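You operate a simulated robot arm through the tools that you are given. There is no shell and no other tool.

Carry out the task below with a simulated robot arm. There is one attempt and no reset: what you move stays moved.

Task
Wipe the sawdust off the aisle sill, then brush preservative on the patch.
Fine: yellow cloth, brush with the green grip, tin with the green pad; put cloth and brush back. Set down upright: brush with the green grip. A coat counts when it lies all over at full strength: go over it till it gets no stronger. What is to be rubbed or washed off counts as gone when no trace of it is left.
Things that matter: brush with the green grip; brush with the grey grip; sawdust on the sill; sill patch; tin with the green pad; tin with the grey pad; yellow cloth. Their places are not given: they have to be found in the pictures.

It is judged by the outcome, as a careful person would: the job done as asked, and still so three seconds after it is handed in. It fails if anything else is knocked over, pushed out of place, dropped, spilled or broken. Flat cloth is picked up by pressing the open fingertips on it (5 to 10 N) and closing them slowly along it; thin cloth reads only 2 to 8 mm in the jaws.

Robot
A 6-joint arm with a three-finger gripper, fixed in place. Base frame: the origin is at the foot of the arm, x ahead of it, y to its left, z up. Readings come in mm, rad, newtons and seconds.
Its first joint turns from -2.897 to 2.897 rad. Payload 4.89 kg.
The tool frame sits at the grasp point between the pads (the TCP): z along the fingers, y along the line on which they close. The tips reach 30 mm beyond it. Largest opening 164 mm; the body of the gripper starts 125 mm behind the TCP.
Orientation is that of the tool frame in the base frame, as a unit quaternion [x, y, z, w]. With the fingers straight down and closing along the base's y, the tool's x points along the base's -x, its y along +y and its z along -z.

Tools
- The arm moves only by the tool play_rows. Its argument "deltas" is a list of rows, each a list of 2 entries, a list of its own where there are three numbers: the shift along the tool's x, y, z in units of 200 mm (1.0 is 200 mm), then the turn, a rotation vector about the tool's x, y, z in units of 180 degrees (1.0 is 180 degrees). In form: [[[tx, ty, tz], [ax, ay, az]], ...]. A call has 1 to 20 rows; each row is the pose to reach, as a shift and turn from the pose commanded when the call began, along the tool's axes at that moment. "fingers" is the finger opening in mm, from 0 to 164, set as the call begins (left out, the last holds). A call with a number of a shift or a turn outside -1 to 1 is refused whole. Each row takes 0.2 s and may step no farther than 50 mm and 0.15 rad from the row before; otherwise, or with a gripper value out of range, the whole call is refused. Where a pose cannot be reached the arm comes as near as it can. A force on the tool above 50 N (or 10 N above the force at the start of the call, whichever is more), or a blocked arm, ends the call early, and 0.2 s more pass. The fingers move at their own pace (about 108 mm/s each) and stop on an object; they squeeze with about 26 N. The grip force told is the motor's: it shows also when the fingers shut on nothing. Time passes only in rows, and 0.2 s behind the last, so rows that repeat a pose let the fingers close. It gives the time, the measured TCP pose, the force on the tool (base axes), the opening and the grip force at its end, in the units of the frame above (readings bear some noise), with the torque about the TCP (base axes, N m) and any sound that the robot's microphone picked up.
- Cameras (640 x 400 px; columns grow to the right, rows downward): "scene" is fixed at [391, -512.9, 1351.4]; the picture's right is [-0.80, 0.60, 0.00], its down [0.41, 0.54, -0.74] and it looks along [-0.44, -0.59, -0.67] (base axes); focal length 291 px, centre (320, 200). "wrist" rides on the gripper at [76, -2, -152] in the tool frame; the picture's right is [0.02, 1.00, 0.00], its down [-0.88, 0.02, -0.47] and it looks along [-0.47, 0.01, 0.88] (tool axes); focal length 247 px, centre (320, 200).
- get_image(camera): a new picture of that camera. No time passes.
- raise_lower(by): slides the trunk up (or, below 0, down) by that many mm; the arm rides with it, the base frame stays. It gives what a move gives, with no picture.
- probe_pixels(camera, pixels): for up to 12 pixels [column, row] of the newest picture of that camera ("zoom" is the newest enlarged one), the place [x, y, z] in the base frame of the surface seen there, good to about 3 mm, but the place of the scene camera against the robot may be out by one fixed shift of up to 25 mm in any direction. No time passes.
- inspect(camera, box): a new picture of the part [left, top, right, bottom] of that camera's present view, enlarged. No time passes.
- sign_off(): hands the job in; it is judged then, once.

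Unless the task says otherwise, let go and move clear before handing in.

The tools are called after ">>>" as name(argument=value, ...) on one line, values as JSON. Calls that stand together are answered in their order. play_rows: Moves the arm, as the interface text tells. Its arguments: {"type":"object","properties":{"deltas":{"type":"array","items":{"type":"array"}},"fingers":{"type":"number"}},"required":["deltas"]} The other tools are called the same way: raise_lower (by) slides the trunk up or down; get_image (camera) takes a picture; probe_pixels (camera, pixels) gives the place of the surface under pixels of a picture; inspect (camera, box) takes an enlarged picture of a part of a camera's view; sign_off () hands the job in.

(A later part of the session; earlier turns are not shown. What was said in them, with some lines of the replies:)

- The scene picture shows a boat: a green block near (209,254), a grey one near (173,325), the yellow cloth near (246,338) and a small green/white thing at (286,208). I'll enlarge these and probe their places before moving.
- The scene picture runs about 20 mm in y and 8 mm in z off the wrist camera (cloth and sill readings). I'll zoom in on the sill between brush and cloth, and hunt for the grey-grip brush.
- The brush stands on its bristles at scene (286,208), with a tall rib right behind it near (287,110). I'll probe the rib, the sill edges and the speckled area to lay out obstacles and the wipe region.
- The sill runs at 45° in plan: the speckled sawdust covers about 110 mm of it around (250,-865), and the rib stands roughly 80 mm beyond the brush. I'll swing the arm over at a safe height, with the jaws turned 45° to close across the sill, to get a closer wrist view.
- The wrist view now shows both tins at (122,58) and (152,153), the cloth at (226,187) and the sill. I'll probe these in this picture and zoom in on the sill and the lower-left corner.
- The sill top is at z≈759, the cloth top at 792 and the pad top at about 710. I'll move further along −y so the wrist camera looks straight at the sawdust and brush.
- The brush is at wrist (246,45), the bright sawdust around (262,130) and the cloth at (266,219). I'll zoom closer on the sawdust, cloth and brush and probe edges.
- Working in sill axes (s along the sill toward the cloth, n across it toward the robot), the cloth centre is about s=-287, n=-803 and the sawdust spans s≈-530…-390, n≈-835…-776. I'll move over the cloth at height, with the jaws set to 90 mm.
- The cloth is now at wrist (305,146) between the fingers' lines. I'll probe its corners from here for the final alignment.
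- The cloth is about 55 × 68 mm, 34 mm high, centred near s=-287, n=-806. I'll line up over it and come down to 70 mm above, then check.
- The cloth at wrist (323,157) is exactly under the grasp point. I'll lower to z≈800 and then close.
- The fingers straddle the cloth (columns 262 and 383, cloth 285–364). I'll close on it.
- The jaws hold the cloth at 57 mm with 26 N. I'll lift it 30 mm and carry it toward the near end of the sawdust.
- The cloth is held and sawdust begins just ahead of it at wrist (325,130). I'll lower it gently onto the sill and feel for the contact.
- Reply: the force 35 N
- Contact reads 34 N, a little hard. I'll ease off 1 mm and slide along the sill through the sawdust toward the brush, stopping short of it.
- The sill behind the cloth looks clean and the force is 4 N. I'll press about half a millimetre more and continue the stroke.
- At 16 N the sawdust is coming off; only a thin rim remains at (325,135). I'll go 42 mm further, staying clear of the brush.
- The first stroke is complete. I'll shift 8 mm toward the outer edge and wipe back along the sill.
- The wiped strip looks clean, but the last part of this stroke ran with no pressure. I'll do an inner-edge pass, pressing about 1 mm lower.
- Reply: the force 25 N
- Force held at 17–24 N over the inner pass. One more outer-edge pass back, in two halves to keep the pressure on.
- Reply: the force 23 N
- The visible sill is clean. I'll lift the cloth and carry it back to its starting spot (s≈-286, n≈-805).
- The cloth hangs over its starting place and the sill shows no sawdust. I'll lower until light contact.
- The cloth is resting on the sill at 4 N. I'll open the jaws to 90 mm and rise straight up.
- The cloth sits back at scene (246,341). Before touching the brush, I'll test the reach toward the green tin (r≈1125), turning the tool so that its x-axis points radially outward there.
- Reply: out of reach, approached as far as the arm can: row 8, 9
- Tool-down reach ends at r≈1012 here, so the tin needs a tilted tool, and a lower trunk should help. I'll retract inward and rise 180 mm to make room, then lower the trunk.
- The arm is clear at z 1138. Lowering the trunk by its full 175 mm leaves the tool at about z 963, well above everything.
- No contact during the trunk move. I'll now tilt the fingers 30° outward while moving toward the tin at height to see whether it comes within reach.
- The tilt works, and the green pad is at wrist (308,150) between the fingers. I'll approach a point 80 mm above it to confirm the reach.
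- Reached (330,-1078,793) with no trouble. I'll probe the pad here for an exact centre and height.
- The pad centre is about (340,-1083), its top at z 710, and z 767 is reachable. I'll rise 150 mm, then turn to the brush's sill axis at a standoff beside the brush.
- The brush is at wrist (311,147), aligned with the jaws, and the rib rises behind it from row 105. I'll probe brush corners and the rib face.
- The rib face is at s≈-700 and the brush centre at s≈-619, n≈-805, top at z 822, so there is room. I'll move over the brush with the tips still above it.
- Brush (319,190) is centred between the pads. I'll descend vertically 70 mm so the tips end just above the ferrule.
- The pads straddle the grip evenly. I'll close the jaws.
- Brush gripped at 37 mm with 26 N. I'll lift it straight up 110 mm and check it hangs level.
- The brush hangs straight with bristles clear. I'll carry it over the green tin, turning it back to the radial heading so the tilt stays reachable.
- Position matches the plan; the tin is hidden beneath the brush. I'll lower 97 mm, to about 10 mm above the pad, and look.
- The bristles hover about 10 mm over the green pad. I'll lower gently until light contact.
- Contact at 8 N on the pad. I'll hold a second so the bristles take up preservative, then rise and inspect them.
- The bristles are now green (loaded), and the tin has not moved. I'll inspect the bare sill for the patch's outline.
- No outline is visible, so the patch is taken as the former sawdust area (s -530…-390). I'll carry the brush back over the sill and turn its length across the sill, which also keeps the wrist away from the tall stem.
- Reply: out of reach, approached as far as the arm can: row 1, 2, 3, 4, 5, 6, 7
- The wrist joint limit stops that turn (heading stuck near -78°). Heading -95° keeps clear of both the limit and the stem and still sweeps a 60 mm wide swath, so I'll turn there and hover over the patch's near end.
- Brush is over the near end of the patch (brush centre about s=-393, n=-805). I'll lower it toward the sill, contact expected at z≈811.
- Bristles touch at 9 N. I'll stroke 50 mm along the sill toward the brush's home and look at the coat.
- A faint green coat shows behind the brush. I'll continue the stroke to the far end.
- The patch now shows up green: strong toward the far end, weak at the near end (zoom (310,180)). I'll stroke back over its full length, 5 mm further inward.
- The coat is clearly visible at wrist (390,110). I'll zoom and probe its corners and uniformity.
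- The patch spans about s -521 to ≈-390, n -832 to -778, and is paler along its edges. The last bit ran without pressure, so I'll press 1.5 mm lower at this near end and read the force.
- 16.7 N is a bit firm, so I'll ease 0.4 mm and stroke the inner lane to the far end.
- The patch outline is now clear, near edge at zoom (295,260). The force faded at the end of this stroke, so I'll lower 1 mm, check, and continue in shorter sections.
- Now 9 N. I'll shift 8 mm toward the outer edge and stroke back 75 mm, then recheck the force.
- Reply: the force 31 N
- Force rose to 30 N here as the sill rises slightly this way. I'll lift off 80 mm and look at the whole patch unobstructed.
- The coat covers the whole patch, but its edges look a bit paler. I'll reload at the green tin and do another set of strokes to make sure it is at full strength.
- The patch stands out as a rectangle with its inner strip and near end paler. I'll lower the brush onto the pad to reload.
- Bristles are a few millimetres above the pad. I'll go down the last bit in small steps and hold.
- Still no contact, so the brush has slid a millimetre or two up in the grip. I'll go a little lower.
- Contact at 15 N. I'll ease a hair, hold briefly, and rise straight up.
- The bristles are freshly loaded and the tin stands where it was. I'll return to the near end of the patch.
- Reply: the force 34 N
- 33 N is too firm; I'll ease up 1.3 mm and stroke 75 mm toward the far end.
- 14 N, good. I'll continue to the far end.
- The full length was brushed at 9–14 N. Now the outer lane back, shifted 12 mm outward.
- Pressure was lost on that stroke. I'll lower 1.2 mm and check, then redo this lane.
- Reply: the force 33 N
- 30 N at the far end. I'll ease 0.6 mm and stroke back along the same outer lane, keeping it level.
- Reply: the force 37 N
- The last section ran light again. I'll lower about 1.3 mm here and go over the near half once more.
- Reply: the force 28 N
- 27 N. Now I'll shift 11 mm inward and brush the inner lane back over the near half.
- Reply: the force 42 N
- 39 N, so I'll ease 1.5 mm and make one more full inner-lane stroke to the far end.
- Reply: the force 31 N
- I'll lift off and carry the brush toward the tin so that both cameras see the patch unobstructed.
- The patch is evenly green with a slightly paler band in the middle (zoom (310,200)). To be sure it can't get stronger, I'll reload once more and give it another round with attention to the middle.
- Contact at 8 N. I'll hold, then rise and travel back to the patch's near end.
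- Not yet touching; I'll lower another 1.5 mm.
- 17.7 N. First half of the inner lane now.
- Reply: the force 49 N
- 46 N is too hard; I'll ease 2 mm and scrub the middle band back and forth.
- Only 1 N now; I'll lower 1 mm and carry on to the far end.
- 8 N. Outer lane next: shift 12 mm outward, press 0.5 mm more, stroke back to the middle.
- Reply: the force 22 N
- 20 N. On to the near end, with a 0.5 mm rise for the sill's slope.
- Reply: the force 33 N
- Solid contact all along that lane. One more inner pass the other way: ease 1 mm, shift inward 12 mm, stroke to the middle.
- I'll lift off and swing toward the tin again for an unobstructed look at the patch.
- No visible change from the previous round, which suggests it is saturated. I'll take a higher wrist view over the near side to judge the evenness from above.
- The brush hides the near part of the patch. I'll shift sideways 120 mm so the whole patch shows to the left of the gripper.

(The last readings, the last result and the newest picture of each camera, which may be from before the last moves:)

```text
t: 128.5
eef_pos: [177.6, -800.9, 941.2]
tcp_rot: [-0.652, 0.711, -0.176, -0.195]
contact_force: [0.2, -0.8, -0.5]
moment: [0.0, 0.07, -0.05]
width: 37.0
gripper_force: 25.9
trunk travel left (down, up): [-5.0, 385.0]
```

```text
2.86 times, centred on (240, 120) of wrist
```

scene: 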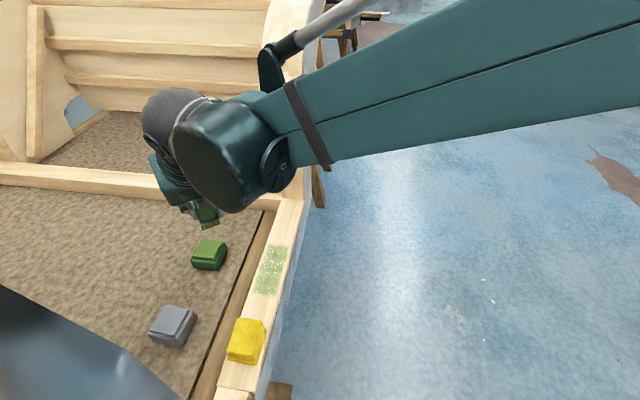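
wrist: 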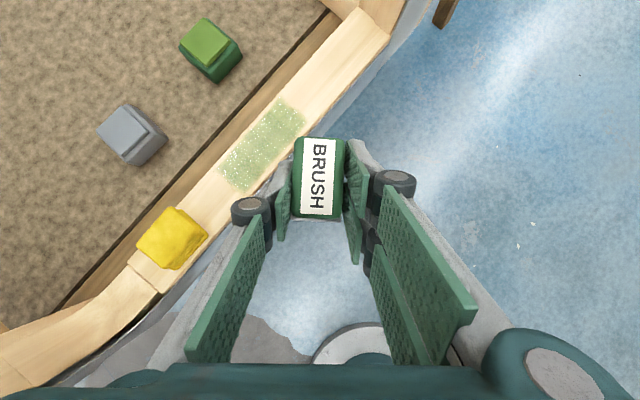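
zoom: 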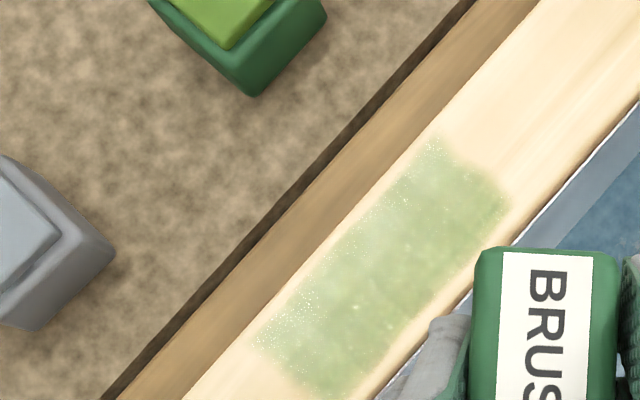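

The whole patch is in view, even apart from gloss sparkles. I'll magnify it to look for thin edges.

>>> inspect(camera="wrist", box=[210, 90, 310, 200])

>>> probe_pixels(camera="wrist", pixels=[[278, 98], [305, 117], [220, 170], [246, 191], [240, 150], [262, 140]])

```text
3.64 times, centred on (260, 145) of wrist
```

zoom: 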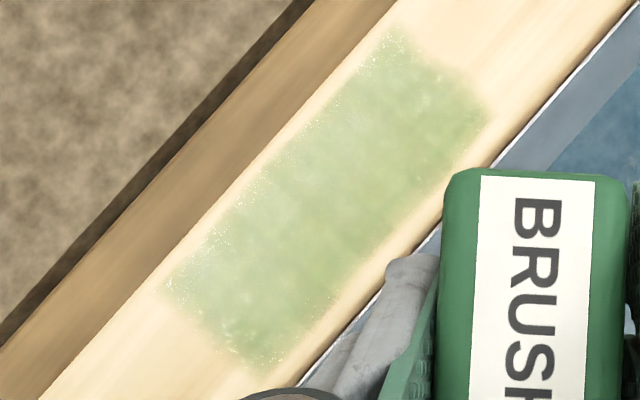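

```text
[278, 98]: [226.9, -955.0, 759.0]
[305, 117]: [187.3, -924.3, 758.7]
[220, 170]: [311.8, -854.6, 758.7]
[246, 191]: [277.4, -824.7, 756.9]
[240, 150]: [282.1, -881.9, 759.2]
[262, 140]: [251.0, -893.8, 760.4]
```

It looks even, but the long edges (n≈-834 and -778) only got the brush's corners. I'll add two strokes centred further out on each side, starting from the near end on the inner side.

>>> play_rows(deltas=[[[-0.01, -0.17, 0.05], [0, 0, 0]], [[-0.03, -0.34, 0.12], [0, 0, 0]], [[-0.07, -0.5, 0.24], [0, 0, 0]], [[-0.12, -0.62, 0.4], [0, 0, 0]], [[-0.162, -0.67, 0.521], [0, 0, 0]], [[-0.162, -0.67, 0.521], [0, 0, 0]]])

>>> play_rows(deltas=[[[-0.03, 0, 0.05], [0, 0, 0]], [[-0.055, 0, 0.093], [0, 0, 0]], [[-0.0626, 0, 0.1055], [0, 0, 0]], [[-0.0626, 0, 0.1055], [0, 0, 0]]])

```text
t: 129.9
eef_pos: [309.0, -833.2, 833.9]
tcp_rot: [-0.652, 0.711, -0.176, -0.196]
contact_force: [-0.8, -0.2, -0.2]
moment: [0.0, -0.04, 0.06]
width: 36.8
gripper_force: 26.2
trunk travel left (down, up): [-5.0, 385.0]
```

```text
t: 130.9
eef_pos: [308.6, -835.0, 809.5]
tcp_rot: [-0.652, 0.711, -0.176, -0.197]
contact_force: [0.9, 1.5, -1.1]
moment: [0.05, -0.03, 0.02]
width: 36.5
gripper_force: 26.0
trunk travel left (down, up): [-5.0, 385.0]
```

>>> play_rows(deltas=[[[0.008, -0.0115, 0.005], [0, 0, 0]], [[0.0042, -0.0115, 0.0115], [0, 0, 0]], [[0.0042, -0.0115, 0.0115], [0, 0, 0]]])

```text
t: 131.7
eef_pos: [311.7, -837.3, 810.0]
tcp_rot: [-0.652, 0.711, -0.176, -0.195]
contact_force: [-1.3, 0.2, 6.7]
moment: [-0.26, 0.07, -0.02]
width: 36.9
gripper_force: 25.9
trunk travel left (down, up): [-5.0, 385.0]
```

6.7 N at the inner-edge lane (centre n≈-817). Stroke to the middle.

>>> play_rows(deltas=[[[0.0395, 0.04, 0.0259], [0, 0, 0]], [[0.0805, 0.08, 0.0509], [0, 0, 0]], [[0.1215, 0.12, 0.0759], [0, 0, 0]], [[0.1625, 0.161, 0.1009], [0, 0, 0]], [[0.2035, 0.201, 0.1259], [0, 0, 0]], [[0.2445, 0.241, 0.1509], [0, 0, 0]]])

```text
t: 133.1
eef_pos: [257.5, -891.7, 809.1]
tcp_rot: [-0.652, 0.712, -0.176, -0.195]
contact_force: [10.1, 7.5, 35.7]
moment: [0.17, -0.54, 0.08]
width: 36.7
gripper_force: 25.9
trunk travel left (down, up): [-5.0, 385.0]
```

>>> play_rows(deltas=[[[0.0028, 0, -0.0047], [0, 0, 0]], [[0.044, 0.04, 0.0201], [0, 0, 0]], [[0.085, 0.08, 0.0448], [0, 0, 0]], [[0.126, 0.12, 0.0695], [0, 0, 0]], [[0.167, 0.161, 0.0942], [0, 0, 0]], [[0.208, 0.201, 0.119], [0, 0, 0]], [[0.249, 0.241, 0.1437], [0, 0, 0]], [[0.264, 0.257, 0.153], [0, 0, 0]]])

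```text
t: 134.9
eef_pos: [199.5, -947.1, 809.0]
tcp_rot: [-0.652, 0.711, -0.177, -0.195]
contact_force: [8.5, 5.2, 23.2]
moment: [0.07, -0.52, 0.06]
width: 37.0
gripper_force: 25.8
trunk travel left (down, up): [-5.0, 385.0]
```

Good pressure. Now the outer edge lane: shift 22 mm outward and stroke back.

>>> play_rows(deltas=[[[-0.029, 0.042, -0.0202], [0, 0, 0]], [[-0.0597, 0.084, -0.0382], [0, 0, 0]], [[-0.101, 0.044, -0.0627], [0, 0, 0]], [[-0.142, 0.004, -0.0872], [0, 0, 0]], [[-0.183, -0.036, -0.1117], [0, 0, 0]], [[-0.224, -0.077, -0.1362], [0, 0, 0]], [[-0.265, -0.117, -0.1607], [0, 0, 0]], [[-0.306, -0.157, -0.1852], [0, 0, 0]]])

```text
t: 136.7
eef_pos: [238.5, -877.8, 809.9]
tcp_rot: [-0.652, 0.711, -0.176, -0.195]
contact_force: [-0.6, 0.0, 6.7]
moment: [-0.07, -0.1, -0.01]
width: 36.7
gripper_force: 25.9
trunk travel left (down, up): [-5.0, 385.0]
```

>>> play_rows(deltas=[[[-0.0013, 0, 0.0021], [0, 0, 0]], [[-0.0425, -0.04, -0.0226], [0, 0, 0]], [[-0.0835, -0.08, -0.0473], [0, 0, 0]], [[-0.1245, -0.121, -0.072], [0, 0, 0]], [[-0.1655, -0.161, -0.0967], [0, 0, 0]], [[-0.2065, -0.201, -0.1214], [0, 0, 0]], [[-0.2475, -0.241, -0.1461], [0, 0, 0]]])

```text
t: 138.3
eef_pos: [291.3, -825.9, 810.6]
tcp_rot: [-0.652, 0.711, -0.175, -0.196]
contact_force: [-1.9, -0.4, 10.4]
moment: [-0.13, -0.02, 0.02]
width: 36.8
gripper_force: 26.3
trunk travel left (down, up): [-5.0, 385.0]
```

10 N. One last stroke of this lane to the far end, then lift off there.

>>> play_rows(deltas=[[[0.0407, 0.04, 0.0247], [0, 0, 0]], [[0.0817, 0.08, 0.0494], [0, 0, 0]], [[0.1227, 0.12, 0.0741], [0, 0, 0]], [[0.1637, 0.161, 0.0988], [0, 0, 0]], [[0.2047, 0.201, 0.1235], [0, 0, 0]], [[0.2457, 0.241, 0.1482], [0, 0, 0]], [[0.2867, 0.281, 0.1729], [0, 0, 0]], [[0.3277, 0.321, 0.1976], [0, 0, 0]], [[0.3687, 0.361, 0.2223], [0, 0, 0]], [[0.4097, 0.401, 0.247], [0, 0, 0]], [[0.4507, 0.441, 0.2717], [0, 0, 0]], [[0.4917, 0.481, 0.2964], [0, 0, 0]]])

```text
t: 140.9
eef_pos: [185.1, -931.1, 809.0]
tcp_rot: [-0.652, 0.711, -0.177, -0.196]
contact_force: [4.3, 3.2, 14.5]
moment: [0.03, -0.26, 0.02]
width: 37.1
gripper_force: 25.9
trunk travel left (down, up): [-5.0, 385.0]
```

I'll lift 100 mm and look at the patch from here before returning the brush.

>>> play_rows(deltas=[[[0.06, 0, -0.1], [0, 0, 0]], [[0.15, 0, -0.25], [0, 0, 0]], [[0.2555, 0, -0.43], [0, 0, 0]], [[0.2555, 0, -0.43], [0, 0, 0]]])

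>>> play_rows(deltas=[[[0.06, 0.035, 0.02], [-0.0189, 0, 0.0319]], [[0.121, 0.07, 0.041], [-0.0379, 0, 0.0637]], [[0.182, 0.104, 0.061], [-0.0568, 0, 0.0956]], [[0.242, 0.139, 0.082], [-0.0757, 0, 0.1274]], [[0.302, 0.173, 0.102], [-0.0947, 0, 0.1593]], [[0.363, 0.208, 0.1225], [-0.1136, 0, 0.1911]], [[0.363, 0.208, 0.1225], [-0.1136, 0, 0.1911]]])

>>> get_image(camera="wrist")

>>> get_image(camera="scene")

>>> inspect(camera="scene", box=[235, 235, 305, 305])

>>> inspect(camera="wrist", box=[260, 120, 380, 240])

```text
t: 141.9
eef_pos: [188.2, -931.9, 910.6]
tcp_rot: [-0.652, 0.711, -0.176, -0.195]
contact_force: [0.3, -0.3, -2.0]
moment: [0.05, 0.03, 0.03]
width: 36.6
gripper_force: 25.9
trunk travel left (down, up): [-5.0, 385.0]
```

```text
t: 143.5
eef_pos: [138.7, -1004.1, 925.9]
tcp_rot: [-0.369, 0.891, -0.099, -0.247]
contact_force: [0.1, 0.7, -0.4]
moment: [-0.05, -0.03, 0.02]
width: 36.8
gripper_force: 26.4
trunk travel left (down, up): [-5.0, 385.0]
```

```text
taken
```

wrist: 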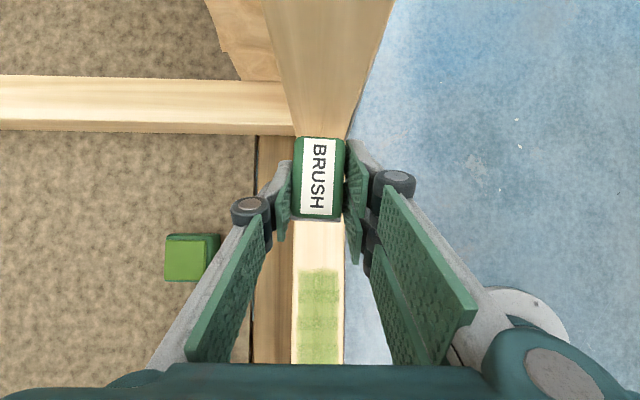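

```text
taken
```

scene: 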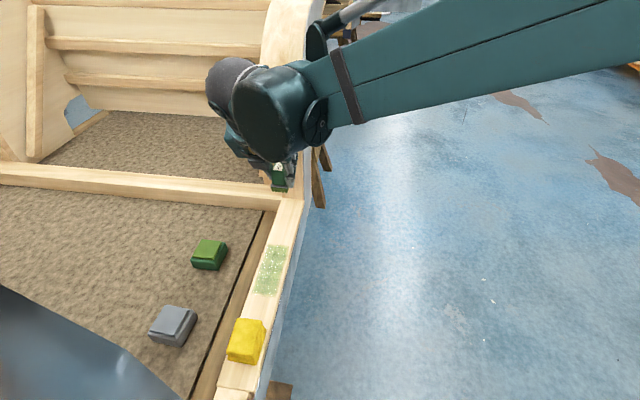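

```text
5.71 times, centred on (270, 270) of scene
```

zoom: 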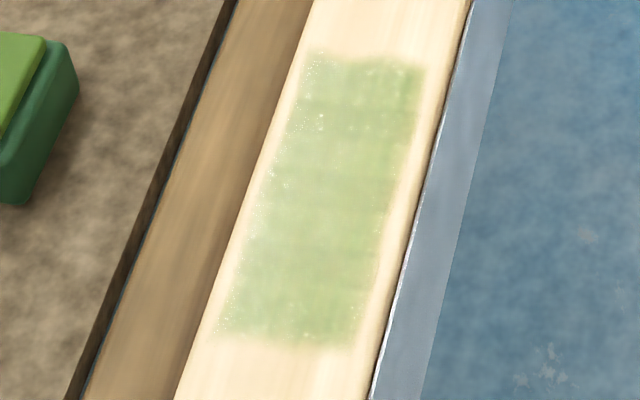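

```text
3.33 times, centred on (320, 180) of wrist
```

zoom: 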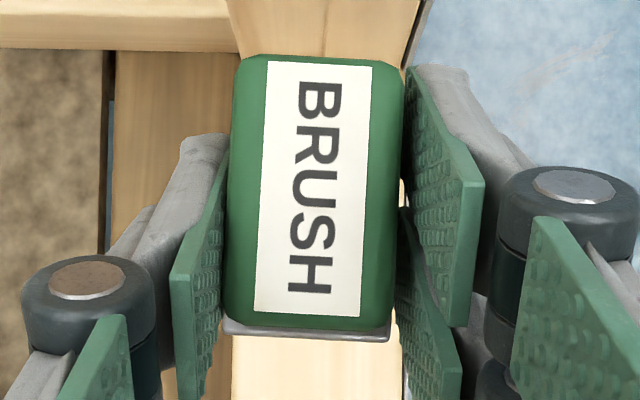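

The coat seen in the wrist picture at (320,310) shows slight banding. I'll magnify it before putting the brush down.

>>> inspect(camera="wrist", box=[270, 255, 370, 365])

```text
3.64 times, centred on (320, 310) of wrist
```

zoom: 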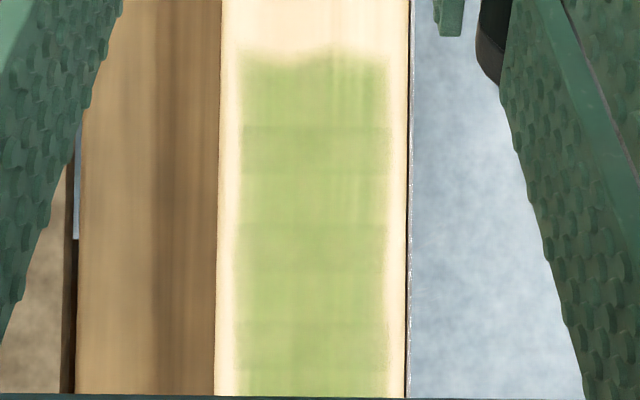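

Bands run straight across the patch, and the middle did get a bit greener in the last round, so I can't yet say it is at full strength. I'll reload and do one more thorough round.

>>> play_rows(deltas=[[[-0.072, -0.119, 0.0], [0.0188, 0, -0.0317]], [[-0.143, -0.239, 0.0], [0.0376, 0, -0.0633]], [[-0.215, -0.358, 0.01], [0.0564, 0, -0.095]], [[-0.286, -0.478, 0.02], [0.0753, 0, -0.1266]], [[-0.358, -0.597, 0.03], [0.0941, 0, -0.1583]], [[-0.43, -0.716, 0.04], [0.1129, 0, -0.1899]], [[-0.501, -0.836, 0.05], [0.1317, 0, -0.2216]], [[-0.5725, -0.955, 0.061], [0.1505, 0, -0.2532]], [[-0.5725, -0.955, 0.061], [0.1505, 0, -0.2532]]])

>>> play_rows(deltas=[[[-0.07, 0, 0.12], [0, 0, 0]], [[-0.14, 0, 0.24], [0, 0, 0]], [[-0.2, 0, 0.337], [0, 0, 0]], [[-0.225, 0, 0.379], [0, 0, 0]], [[-0.225, 0, 0.379], [0, 0, 0]]])

>>> inspect(camera="scene", box=[160, 200, 250, 290])

```text
t: 145.5
eef_pos: [338.7, -1070.4, 854.3]
tcp_rot: [0.728, -0.633, 0.197, 0.174]
contact_force: [-0.4, 0.4, -0.9]
moment: [-0.01, -0.05, 0.01]
width: 37.0
gripper_force: 25.9
trunk travel left (down, up): [-5.0, 385.0]
```

```text
t: 146.7
eef_pos: [338.6, -1072.6, 765.7]
tcp_rot: [0.728, -0.633, 0.197, 0.174]
contact_force: [-0.1, -0.2, -0.8]
moment: [0.02, 0.02, 0.02]
width: 37.0
gripper_force: 26.5
trunk travel left (down, up): [-5.0, 385.0]
```

```text
4.44 times, centred on (205, 245) of scene
```

zoom: 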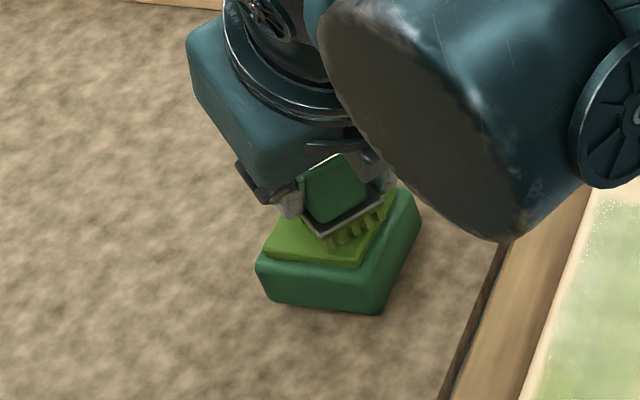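

>>> play_rows(deltas=[[[-0.005, 0, 0.009], [0, 0, 0]], [[-0.0095, 0, 0.016], [0, 0, 0]], [[-0.0115, 0, 0.0194], [0, 0, 0]], [[-0.0115, 0, 0.0194], [0, 0, 0]]])

```text
t: 147.7
eef_pos: [337.8, -1073.1, 762.2]
tcp_rot: [0.729, -0.632, 0.199, 0.174]
contact_force: [1.0, 1.1, 6.2]
moment: [-0.17, -0.05, 0.04]
width: 36.8
gripper_force: 26.1
trunk travel left (down, up): [-5.0, 385.0]
```

Contact at 6 N. Hold, rise, and go back over the patch's near end.

>>> play_rows(deltas=[[[-0.0013, 0, 0.0021], [0, 0, 0]], [[-0.0013, 0, 0.0021], [0, 0, 0]], [[-0.0013, 0, 0.0021], [0, 0, 0]], [[0.02, 0, -0.034], [0, 0, 0]], [[0.08, 0, -0.135], [0, 0, 0]], [[0.18, 0, -0.3], [0, 0, 0]], [[0.28, 0, -0.47], [0, 0, 0]], [[0.383, 0, -0.645], [0, 0, 0]], [[0.383, 0, -0.645], [0, 0, 0]]])

>>> play_rows(deltas=[[[-0.172, 0, -0.102], [0, 0, 0]], [[-0.344, 0, -0.204], [0, 0, 0]], [[-0.516, 0, -0.306], [0, 0, 0]], [[-0.688, 0, -0.408], [0, 0, 0]], [[-0.856, 0, -0.508], [0, 0, 0]]])

>>> play_rows(deltas=[[[-0.133, 0, 0.068], [-0.0123, 0, 0.0207]], [[-0.266, 0, 0.136], [-0.0246, 0, 0.0414]], [[-0.38, 0, 0.22], [-0.0369, 0, 0.0621]], [[-0.38, 0, 0.22], [-0.0369, 0, 0.0621]]])

>>> play_rows(deltas=[[[-0.03, 0, 0.05], [0, 0, 0]], [[-0.055, 0, 0.093], [0, 0, 0]], [[-0.0639, 0, 0.1076], [0, 0, 0]], [[-0.0639, 0, 0.1076], [0, 0, 0]]])

```text
t: 149.7
eef_pos: [338.3, -1071.1, 912.3]
tcp_rot: [0.728, -0.633, 0.197, 0.174]
contact_force: [0.3, -1.1, -1.4]
moment: [0.06, 0.04, 0.02]
width: 36.9
gripper_force: 25.9
trunk travel left (down, up): [-5.0, 385.0]
```

```text
t: 150.9
eef_pos: [308.3, -874.7, 913.6]
tcp_rot: [0.728, -0.633, 0.196, 0.174]
contact_force: [0.5, -2.0, -2.3]
moment: [0.14, 0.05, -0.03]
width: 36.6
gripper_force: 25.7
trunk travel left (down, up): [-5.0, 385.0]
```

```text
t: 151.9
eef_pos: [305.2, -831.9, 837.1]
tcp_rot: [-0.652, 0.711, -0.176, -0.196]
contact_force: [-0.1, -0.4, 0.1]
moment: [-0.03, -0.03, 0.05]
width: 37.0
gripper_force: 25.8
trunk travel left (down, up): [-5.0, 385.0]
```

```text
t: 152.9
eef_pos: [304.9, -832.7, 811.0]
tcp_rot: [-0.652, 0.711, -0.176, -0.196]
contact_force: [0.4, -0.5, -1.2]
moment: [0.04, -0.02, 0.04]
width: 36.8
gripper_force: 25.9
trunk travel left (down, up): [-5.0, 385.0]
```

>>> play_rows(deltas=[[[-0.0026, 0, 0.0043], [0, 0, 0]], [[-0.0046, 0, 0.0077], [0, 0, 0]], [[-0.0046, 0, 0.0077], [0, 0, 0]]])

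```text
t: 153.7
eef_pos: [304.4, -832.9, 809.8]
tcp_rot: [-0.652, 0.711, -0.176, -0.196]
contact_force: [0.5, 0.5, 1.4]
moment: [-0.09, 0.03, 0.01]
width: 36.9
gripper_force: 25.5
trunk travel left (down, up): [-5.0, 385.0]
```

Just touching. I'll press 0.6 mm more and stroke slowly, keeping level, through the first half.

>>> play_rows(deltas=[[[-0.0015, 0, 0.0026], [0, 0, 0]], [[0.0315, 0.032, 0.0222], [0, 0, 0]], [[0.0645, 0.0645, 0.0418], [0, 0, 0]], [[0.0975, 0.0965, 0.0614], [0, 0, 0]], [[0.1305, 0.1285, 0.081], [0, 0, 0]], [[0.1635, 0.161, 0.1006], [0, 0, 0]], [[0.1965, 0.193, 0.1202], [0, 0, 0]], [[0.2295, 0.225, 0.1398], [0, 0, 0]], [[0.246, 0.241, 0.1496], [0, 0, 0]]])

```text
t: 155.7
eef_pos: [251.5, -885.3, 809.9]
tcp_rot: [-0.652, 0.711, -0.177, -0.196]
contact_force: [4.8, 4.9, 19.0]
moment: [0.22, -0.31, 0.04]
width: 36.8
gripper_force: 25.8
trunk travel left (down, up): [-5.0, 385.0]
```

19 N. On through the far half, slowly and level.

>>> play_rows(deltas=[[[0.033, 0.032, 0.0196], [0, 0, 0]], [[0.066, 0.0645, 0.0392], [0, 0, 0]], [[0.099, 0.0965, 0.0588], [0, 0, 0]], [[0.132, 0.1285, 0.0784], [0, 0, 0]], [[0.165, 0.161, 0.0985], [0, 0, 0]], [[0.198, 0.193, 0.1185], [0, 0, 0]], [[0.231, 0.225, 0.1385], [0, 0, 0]], [[0.264, 0.257, 0.1585], [0, 0, 0]]])

```text
t: 157.5
eef_pos: [194.4, -941.4, 809.4]
tcp_rot: [-0.652, 0.711, -0.176, -0.196]
contact_force: [7.0, 4.9, 23.2]
moment: [0.11, -0.44, 0.1]
width: 36.7
gripper_force: 25.9
trunk travel left (down, up): [-5.0, 385.0]
```

23 N, even pressure throughout. Shift 14 mm outward and return slowly.

>>> play_rows(deltas=[[[-0.0195, 0.027, -0.0115], [0, 0, 0]], [[-0.0387, 0.0536, -0.023], [0, 0, 0]], [[-0.0717, 0.0215, -0.0426], [0, 0, 0]], [[-0.1047, -0.011, -0.0622], [0, 0, 0]], [[-0.1377, -0.043, -0.0818], [0, 0, 0]], [[-0.1707, -0.075, -0.1014], [0, 0, 0]], [[-0.2037, -0.1075, -0.1212], [0, 0, 0]], [[-0.2367, -0.14, -0.141], [0, 0, 0]], [[-0.2697, -0.172, -0.1608], [0, 0, 0]], [[-0.3027, -0.204, -0.1806], [0, 0, 0]]])

```text
t: 159.7
eef_pos: [242.0, -875.8, 809.5]
tcp_rot: [-0.652, 0.711, -0.176, -0.196]
contact_force: [-3.6, -3.4, 17.5]
moment: [-0.17, 0.05, -0.03]
width: 36.8
gripper_force: 26.3
trunk travel left (down, up): [-5.0, 385.0]
```

>>> play_rows(deltas=[[[-0.033, -0.032, -0.0198], [0, 0, 0]], [[-0.066, -0.0645, -0.0396], [0, 0, 0]], [[-0.099, -0.0965, -0.0594], [0, 0, 0]], [[-0.132, -0.1285, -0.0792], [0, 0, 0]], [[-0.165, -0.161, -0.099], [0, 0, 0]], [[-0.198, -0.193, -0.1188], [0, 0, 0]], [[-0.231, -0.225, -0.1386], [0, 0, 0]], [[-0.253, -0.247, -0.152], [0, 0, 0]]])

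```text
t: 161.5
eef_pos: [295.9, -821.8, 810.2]
tcp_rot: [-0.652, 0.711, -0.177, -0.196]
contact_force: [-4.7, -3.9, 16.0]
moment: [-0.22, 0.02, -0.04]
width: 36.8
gripper_force: 26.0
trunk travel left (down, up): [-5.0, 385.0]
```

16 N. Now shift 21 mm inward and do the inner-edge lane slowly to the far end.

>>> play_rows(deltas=[[[0.03, -0.04, 0.0165], [0, 0, 0]], [[0.059, -0.08, 0.033], [0, 0, 0]], [[0.092, -0.048, 0.0526], [0, 0, 0]], [[0.125, -0.0155, 0.0722], [0, 0, 0]], [[0.158, 0.0165, 0.0918], [0, 0, 0]], [[0.191, 0.0485, 0.1114], [0, 0, 0]], [[0.224, 0.081, 0.131], [0, 0, 0]], [[0.257, 0.113, 0.1506], [0, 0, 0]], [[0.29, 0.145, 0.1702], [0, 0, 0]], [[0.323, 0.177, 0.19], [0, 0, 0]], [[0.356, 0.2095, 0.2098], [0, 0, 0]], [[0.389, 0.2415, 0.2296], [0, 0, 0]], [[0.422, 0.2735, 0.2494], [0, 0, 0]], [[0.455, 0.306, 0.2692], [0, 0, 0]], [[0.488, 0.338, 0.289], [0, 0, 0]], [[0.521, 0.37, 0.3088], [0, 0, 0]], [[0.554, 0.4025, 0.3286], [0, 0, 0]]])

```text
t: 165.1
eef_pos: [205.2, -942.9, 810.1]
tcp_rot: [-0.652, 0.711, -0.175, -0.196]
contact_force: [1.3, 0.7, 2.0]
moment: [-0.02, -0.06, 0.0]
width: 36.7
gripper_force: 26.3
trunk travel left (down, up): [-5.0, 385.0]
```

Light at the end (2 N). I'll lower 0.9 mm and come back on this inner lane.

>>> play_rows(deltas=[[[-0.0023, 0, 0.0039], [0, 0, 0]], [[0.0177, 0.0202, 0.0163], [0, 0, 0]], [[-0.0023, 0, 0.0039], [0, 0, 0]], [[-0.0353, -0.032, -0.0157], [0, 0, 0]], [[-0.0683, -0.0645, -0.0353], [0, 0, 0]], [[-0.1013, -0.0965, -0.0549], [0, 0, 0]], [[-0.1343, -0.1285, -0.0745], [0, 0, 0]], [[-0.1673, -0.161, -0.0943], [0, 0, 0]], [[-0.2003, -0.193, -0.1141], [0, 0, 0]], [[-0.2333, -0.225, -0.1339], [0, 0, 0]]])

```text
t: 167.3
eef_pos: [253.8, -892.2, 809.3]
tcp_rot: [-0.652, 0.711, -0.177, -0.196]
contact_force: [-6.5, -5.8, 25.3]
moment: [-0.32, 0.07, -0.07]
width: 36.8
gripper_force: 26.3
trunk travel left (down, up): [-5.0, 385.0]
```

>>> play_rows(deltas=[[[-0.032, -0.032, -0.0212], [0, 0, 0]], [[-0.065, -0.0645, -0.041], [0, 0, 0]], [[-0.098, -0.0965, -0.0608], [0, 0, 0]], [[-0.131, -0.1285, -0.0806], [0, 0, 0]], [[-0.164, -0.161, -0.1004], [0, 0, 0]], [[-0.197, -0.193, -0.1202], [0, 0, 0]], [[-0.23, -0.225, -0.14], [0, 0, 0]], [[-0.252, -0.247, -0.1535], [0, 0, 0]]])

```text
t: 169.1
eef_pos: [307.7, -838.1, 809.7]
tcp_rot: [-0.652, 0.711, -0.176, -0.195]
contact_force: [-4.0, -3.0, 12.9]
moment: [-0.18, -0.07, -0.07]
width: 36.8
gripper_force: 26.3
trunk travel left (down, up): [-5.0, 385.0]
```

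Good pressure throughout. I'll lift off and carry the brush back above its home, where the wrist view can be compared with the previous one.

>>> play_rows(deltas=[[[0.06, 0, -0.1], [0, 0, 0]], [[0.16, 0, -0.27], [0, 0, 0]], [[0.281, 0, -0.473], [0, 0, 0]], [[0.393, 0.139, -0.4065], [0, 0, 0]], [[0.505, 0.278, -0.34], [0, 0, 0]], [[0.617, 0.417, -0.2735], [0, 0, 0]], [[0.728, 0.5565, -0.207], [0, 0, 0]], [[0.728, 0.5565, -0.207], [0, 0, 0]]])

>>> play_rows(deltas=[[[0.055, 0.037, 0.028], [-0.0189, 0, 0.0319]], [[0.11, 0.0745, 0.056], [-0.0379, 0, 0.0637]], [[0.166, 0.112, 0.084], [-0.0568, 0, 0.0956]], [[0.221, 0.149, 0.112], [-0.0757, 0, 0.1274]], [[0.276, 0.186, 0.14], [-0.0947, 0, 0.1593]], [[0.3315, 0.2235, 0.168], [-0.1136, 0, 0.1911]], [[0.3315, 0.2235, 0.168], [-0.1136, 0, 0.1911]]])

>>> get_image(camera="wrist")

>>> inspect(camera="wrist", box=[270, 255, 370, 365])

>>> inspect(camera="scene", box=[235, 235, 305, 305])

```text
t: 170.9
eef_pos: [188.9, -934.8, 919.1]
tcp_rot: [-0.652, 0.711, -0.176, -0.196]
contact_force: [0.7, 0.0, -0.7]
moment: [-0.02, 0.03, -0.05]
width: 36.9
gripper_force: 26.1
trunk travel left (down, up): [-5.0, 385.0]
```

```text
t: 172.5
eef_pos: [137.9, -1004.4, 923.6]
tcp_rot: [-0.368, 0.891, -0.098, -0.247]
contact_force: [0.5, 0.2, -0.2]
moment: [-0.02, 0.02, 0.01]
width: 36.7
gripper_force: 26.1
trunk travel left (down, up): [-5.0, 385.0]
```

```text
taken
```

wrist: 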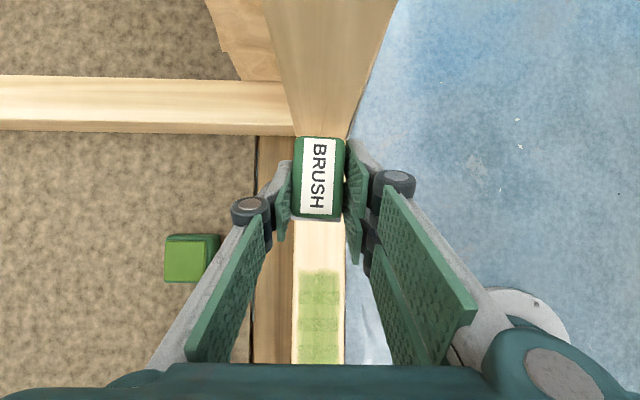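

```text
3.64 times, centred on (320, 310) of wrist
```

zoom: 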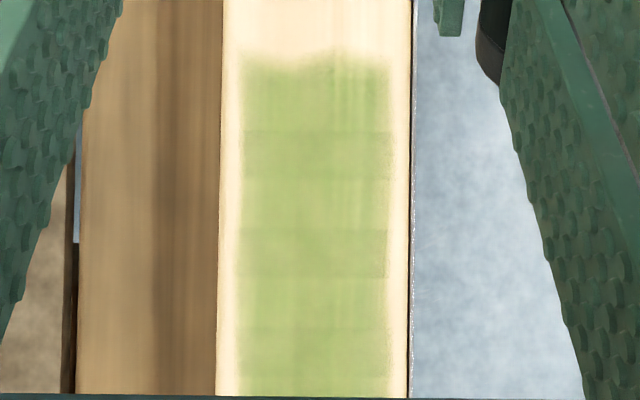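

```text
5.71 times, centred on (270, 270) of scene
```

zoom: 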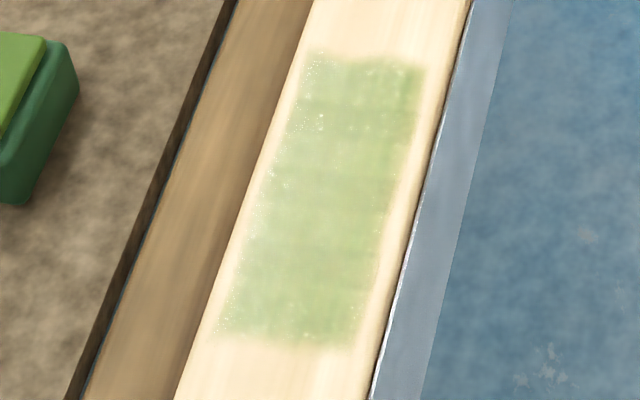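

The banding pattern is unchanged from before this round, so it is only overlap in the finish and the coat is saturated. Next the brush goes home; I'll check that it hangs level.

>>> inspect(camera="scene", box=[240, 130, 330, 230])

>>> inspect(camera="wrist", box=[260, 110, 380, 240])

>>> probe_pixels(camera="wrist", pixels=[[300, 145], [338, 145], [300, 205], [338, 205], [320, 142], [318, 210], [320, 218]])

```text
4.00 times, centred on (285, 180) of scene
```

zoom: 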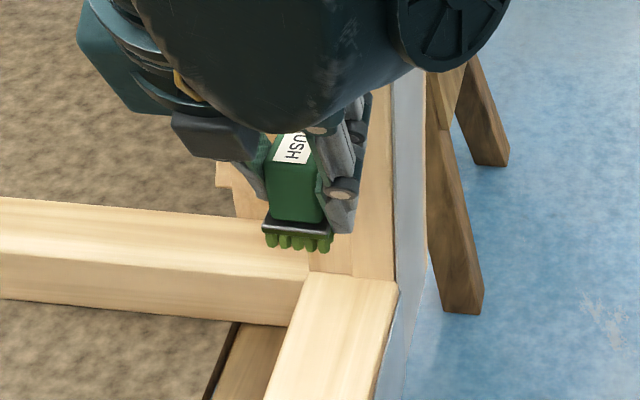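

```text
3.08 times, centred on (320, 175) of wrist
```

zoom: 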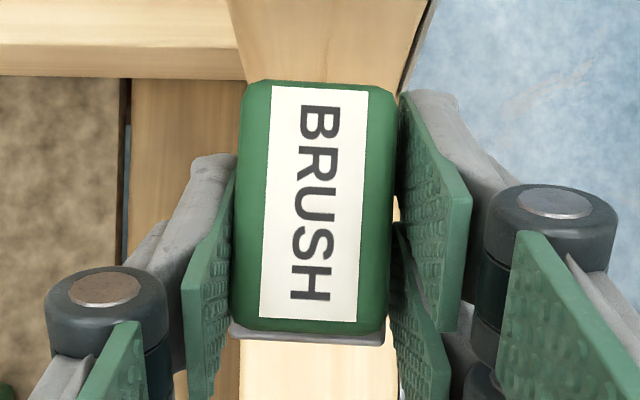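

```text
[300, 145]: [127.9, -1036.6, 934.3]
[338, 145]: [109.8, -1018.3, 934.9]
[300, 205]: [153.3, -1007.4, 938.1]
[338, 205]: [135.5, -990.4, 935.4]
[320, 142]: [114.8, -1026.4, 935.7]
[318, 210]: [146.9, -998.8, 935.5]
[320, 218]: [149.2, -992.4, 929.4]
```

The brush top is level within the noise. I'll lower it over its home spot to just above contact.

>>> play_rows(deltas=[[[-0.07, 0.005, 0.115], [0, 0, 0]], [[-0.14, 0.01, 0.23], [0, 0, 0]], [[-0.2, 0.01, 0.33], [0, 0, 0]], [[-0.25, 0.01, 0.41], [0, 0, 0]], [[-0.28, 0.01, 0.46], [0, 0, 0]], [[-0.2866, 0.01, 0.4694], [0, 0, 0]], [[-0.2866, 0.01, 0.4694], [0, 0, 0]]])

>>> get_image(camera="wrist")

```text
t: 174.1
eef_pos: [138.0, -1001.4, 814.3]
tcp_rot: [-0.369, 0.891, -0.098, -0.246]
contact_force: [0.8, 0.4, 0.3]
moment: [-0.02, -0.02, -0.03]
width: 37.0
gripper_force: 26.2
trunk travel left (down, up): [-5.0, 385.0]
```

```text
taken
```

wrist: 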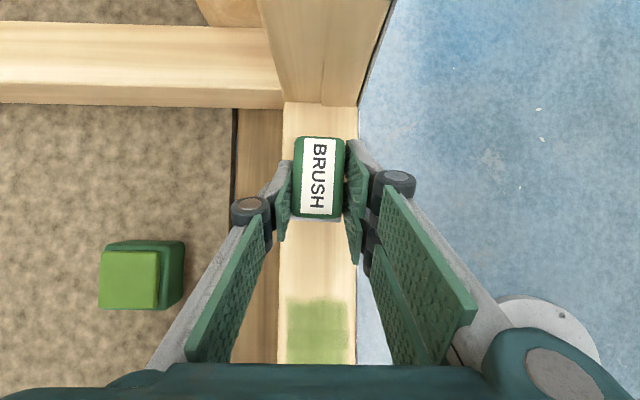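

The position matches the original spot. I'll lower the last few millimetres until it touches.

>>> play_rows(deltas=[[[-0.0052, 0, 0.0086], [0, 0, 0]], [[-0.0089, 0, 0.015], [0, 0, 0]], [[-0.0115, 0, 0.0193], [0, 0, 0]], [[-0.0115, 0, 0.0193], [0, 0, 0]]])

```text
t: 175.1
eef_pos: [137.5, -1001.6, 809.5]
tcp_rot: [-0.369, 0.891, -0.098, -0.246]
contact_force: [0.0, -0.1, 0.3]
moment: [0.01, -0.06, -0.02]
width: 36.7
gripper_force: 26.3
trunk travel left (down, up): [-5.0, 385.0]
```

>>> play_rows(deltas=[[[-0.0026, 0, 0.0043], [0, 0, 0]], [[-0.0038, 0, 0.0065], [0, 0, 0]], [[-0.0038, 0, 0.0065], [0, 0, 0]]])

```text
t: 175.9
eef_pos: [137.0, -1001.0, 808.6]
tcp_rot: [-0.369, 0.891, -0.1, -0.246]
contact_force: [1.4, -13.7, 31.2]
moment: [-0.45, -0.21, -0.05]
width: 36.7
gripper_force: 26.1
trunk travel left (down, up): [-5.0, 385.0]
```

It's seated, at 31 N. I'll ease 1 mm, then open slowly.

>>> play_rows(deltas=[[[0.0026, 0, -0.0043], [0, 0, 0]], [[0.0026, 0, -0.0043], [0, 0, 0]]])

```text
t: 176.5
eef_pos: [136.7, -999.1, 809.5]
tcp_rot: [-0.369, 0.891, -0.099, -0.247]
contact_force: [-1.5, -7.7, 21.8]
moment: [-0.33, 0.01, -0.03]
width: 36.6
gripper_force: 26.0
trunk travel left (down, up): [-5.0, 385.0]
```

>>> play_rows(deltas=[[[0.0026, 0, -0.0043], [0, 0, 0]], [[0.0026, 0, -0.0043], [0, 0, 0]]])

```text
t: 177.1
eef_pos: [137.1, -998.1, 808.4]
tcp_rot: [-0.368, 0.891, -0.097, -0.246]
contact_force: [-1.7, -0.6, 4.8]
moment: [0.04, 0.04, -0.04]
width: 36.6
gripper_force: 25.8
trunk travel left (down, up): [-5.0, 385.0]
```

Force is down to 5 N, so the brush rests lightly on the sill. I'll open the jaws to 72 mm.

>>> play_rows(deltas=[[[0, 0, 0], [0, 0, 0]], [[0, 0, 0], [0, 0, 0]], [[0, 0, 0], [0, 0, 0]]], fingers=72)

>>> get_image(camera="wrist")

```text
t: 177.9
eef_pos: [137.3, -999.3, 808.8]
tcp_rot: [-0.369, 0.891, -0.098, -0.246]
contact_force: [0.4, 0.4, -1.0]
moment: [-0.01, 0.02, 0.01]
width: 71.9
gripper_force: 0.1
trunk travel left (down, up): [-5.0, 385.0]
```

```text
taken
```

wrist: 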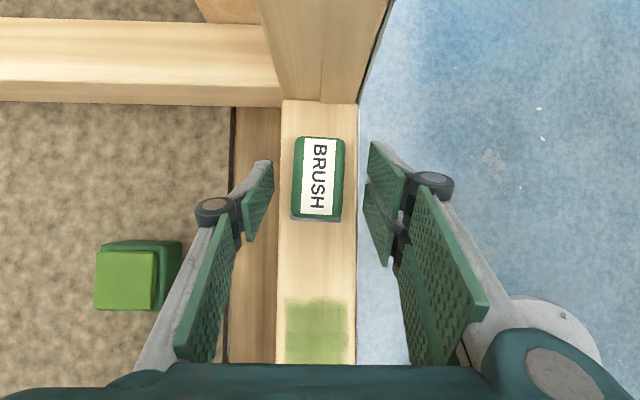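

The brush stands upright between the open fingers at (319,178). I'll rise vertically well clear and back away.

>>> play_rows(deltas=[[[0.06, 0, -0.1], [0, 0, 0]], [[0.15, 0, -0.25], [0, 0, 0]], [[0.25, 0, -0.42], [0, 0, 0]], [[0.35, 0, -0.59], [0, 0, 0]], [[0.3, 0.1, -0.72], [0, 0, 0]], [[0.25, 0.25, -0.82], [0, 0, 0]], [[0.2, 0.45, -0.9], [0, 0, 0]], [[0.15, 0.65, -0.98], [0, 0, 0]]], fingers=72)

>>> get_image(camera="scene")

>>> get_image(camera="wrist")

>>> inspect(camera="scene", box=[220, 180, 330, 300])

```text
t: 179.7
eef_pos: [101.1, -856.9, 993.0]
tcp_rot: [-0.37, 0.89, -0.099, -0.246]
contact_force: [0.9, -2.4, -1.5]
moment: [0.26, 0.2, -0.18]
width: 71.9
gripper_force: 0.0
trunk travel left (down, up): [-5.0, 385.0]
```

```text
taken
```

scene: 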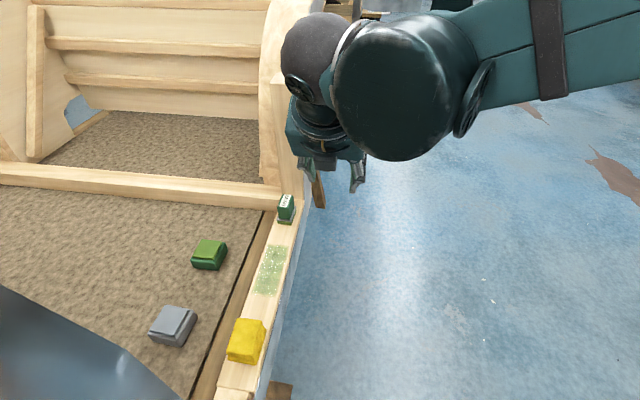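

```text
taken
```

wrist: 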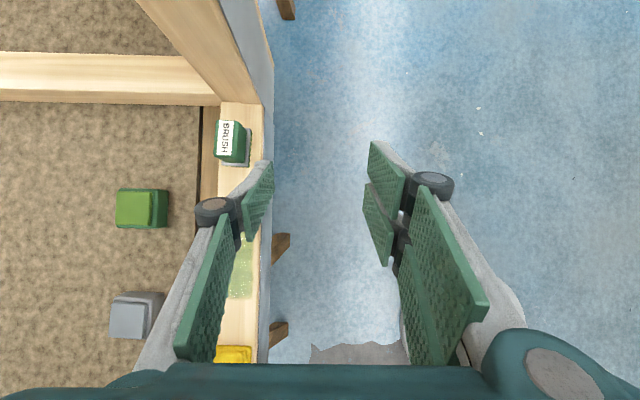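

```text
3.33 times, centred on (275, 240) of scene
```

zoom: 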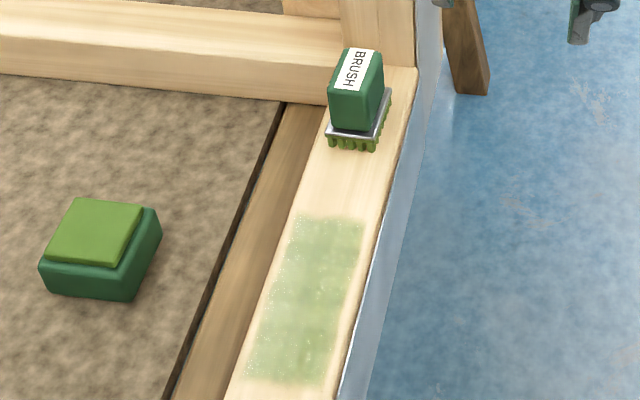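

The brush stands upright at its home, the cloth and both tins are in place, the patch is evenly coated, and the arm is clear with empty jaws. Handing in.

>>> sign_off()

```text
The job is handed in.
```

The job is done and handed in: the sawdust is wiped off the aisle sill and the patch is coated with preservative.

- **Wiping:** I wiped the sill with the yellow cloth in overlapping strokes. No sawdust showed on it afterwards. The cloth is back where it was.
- **Coating:** I brushed the patch using only the tin with the green pad, loading the brush three more times. A last full round of strokes made no visible difference, so I took the coat as full strength. Faint bands and small bright dots remain in the finish. I read these as overlap and wet gloss, because they stayed the same between rounds and the dots show only from some angles.
- **Brush:** The brush with the green grip is back at its spot, standing upright on its bristles.
- **Everything else:** Both tins are where they started, and nothing was knocked over or spilled. The arm is clear with its jaws empty.

I never saw the brush with the grey grip in any picture, so I could not check on it. The trunk is still about 170 mm lower than at the start; I lowered it to reach the tin.
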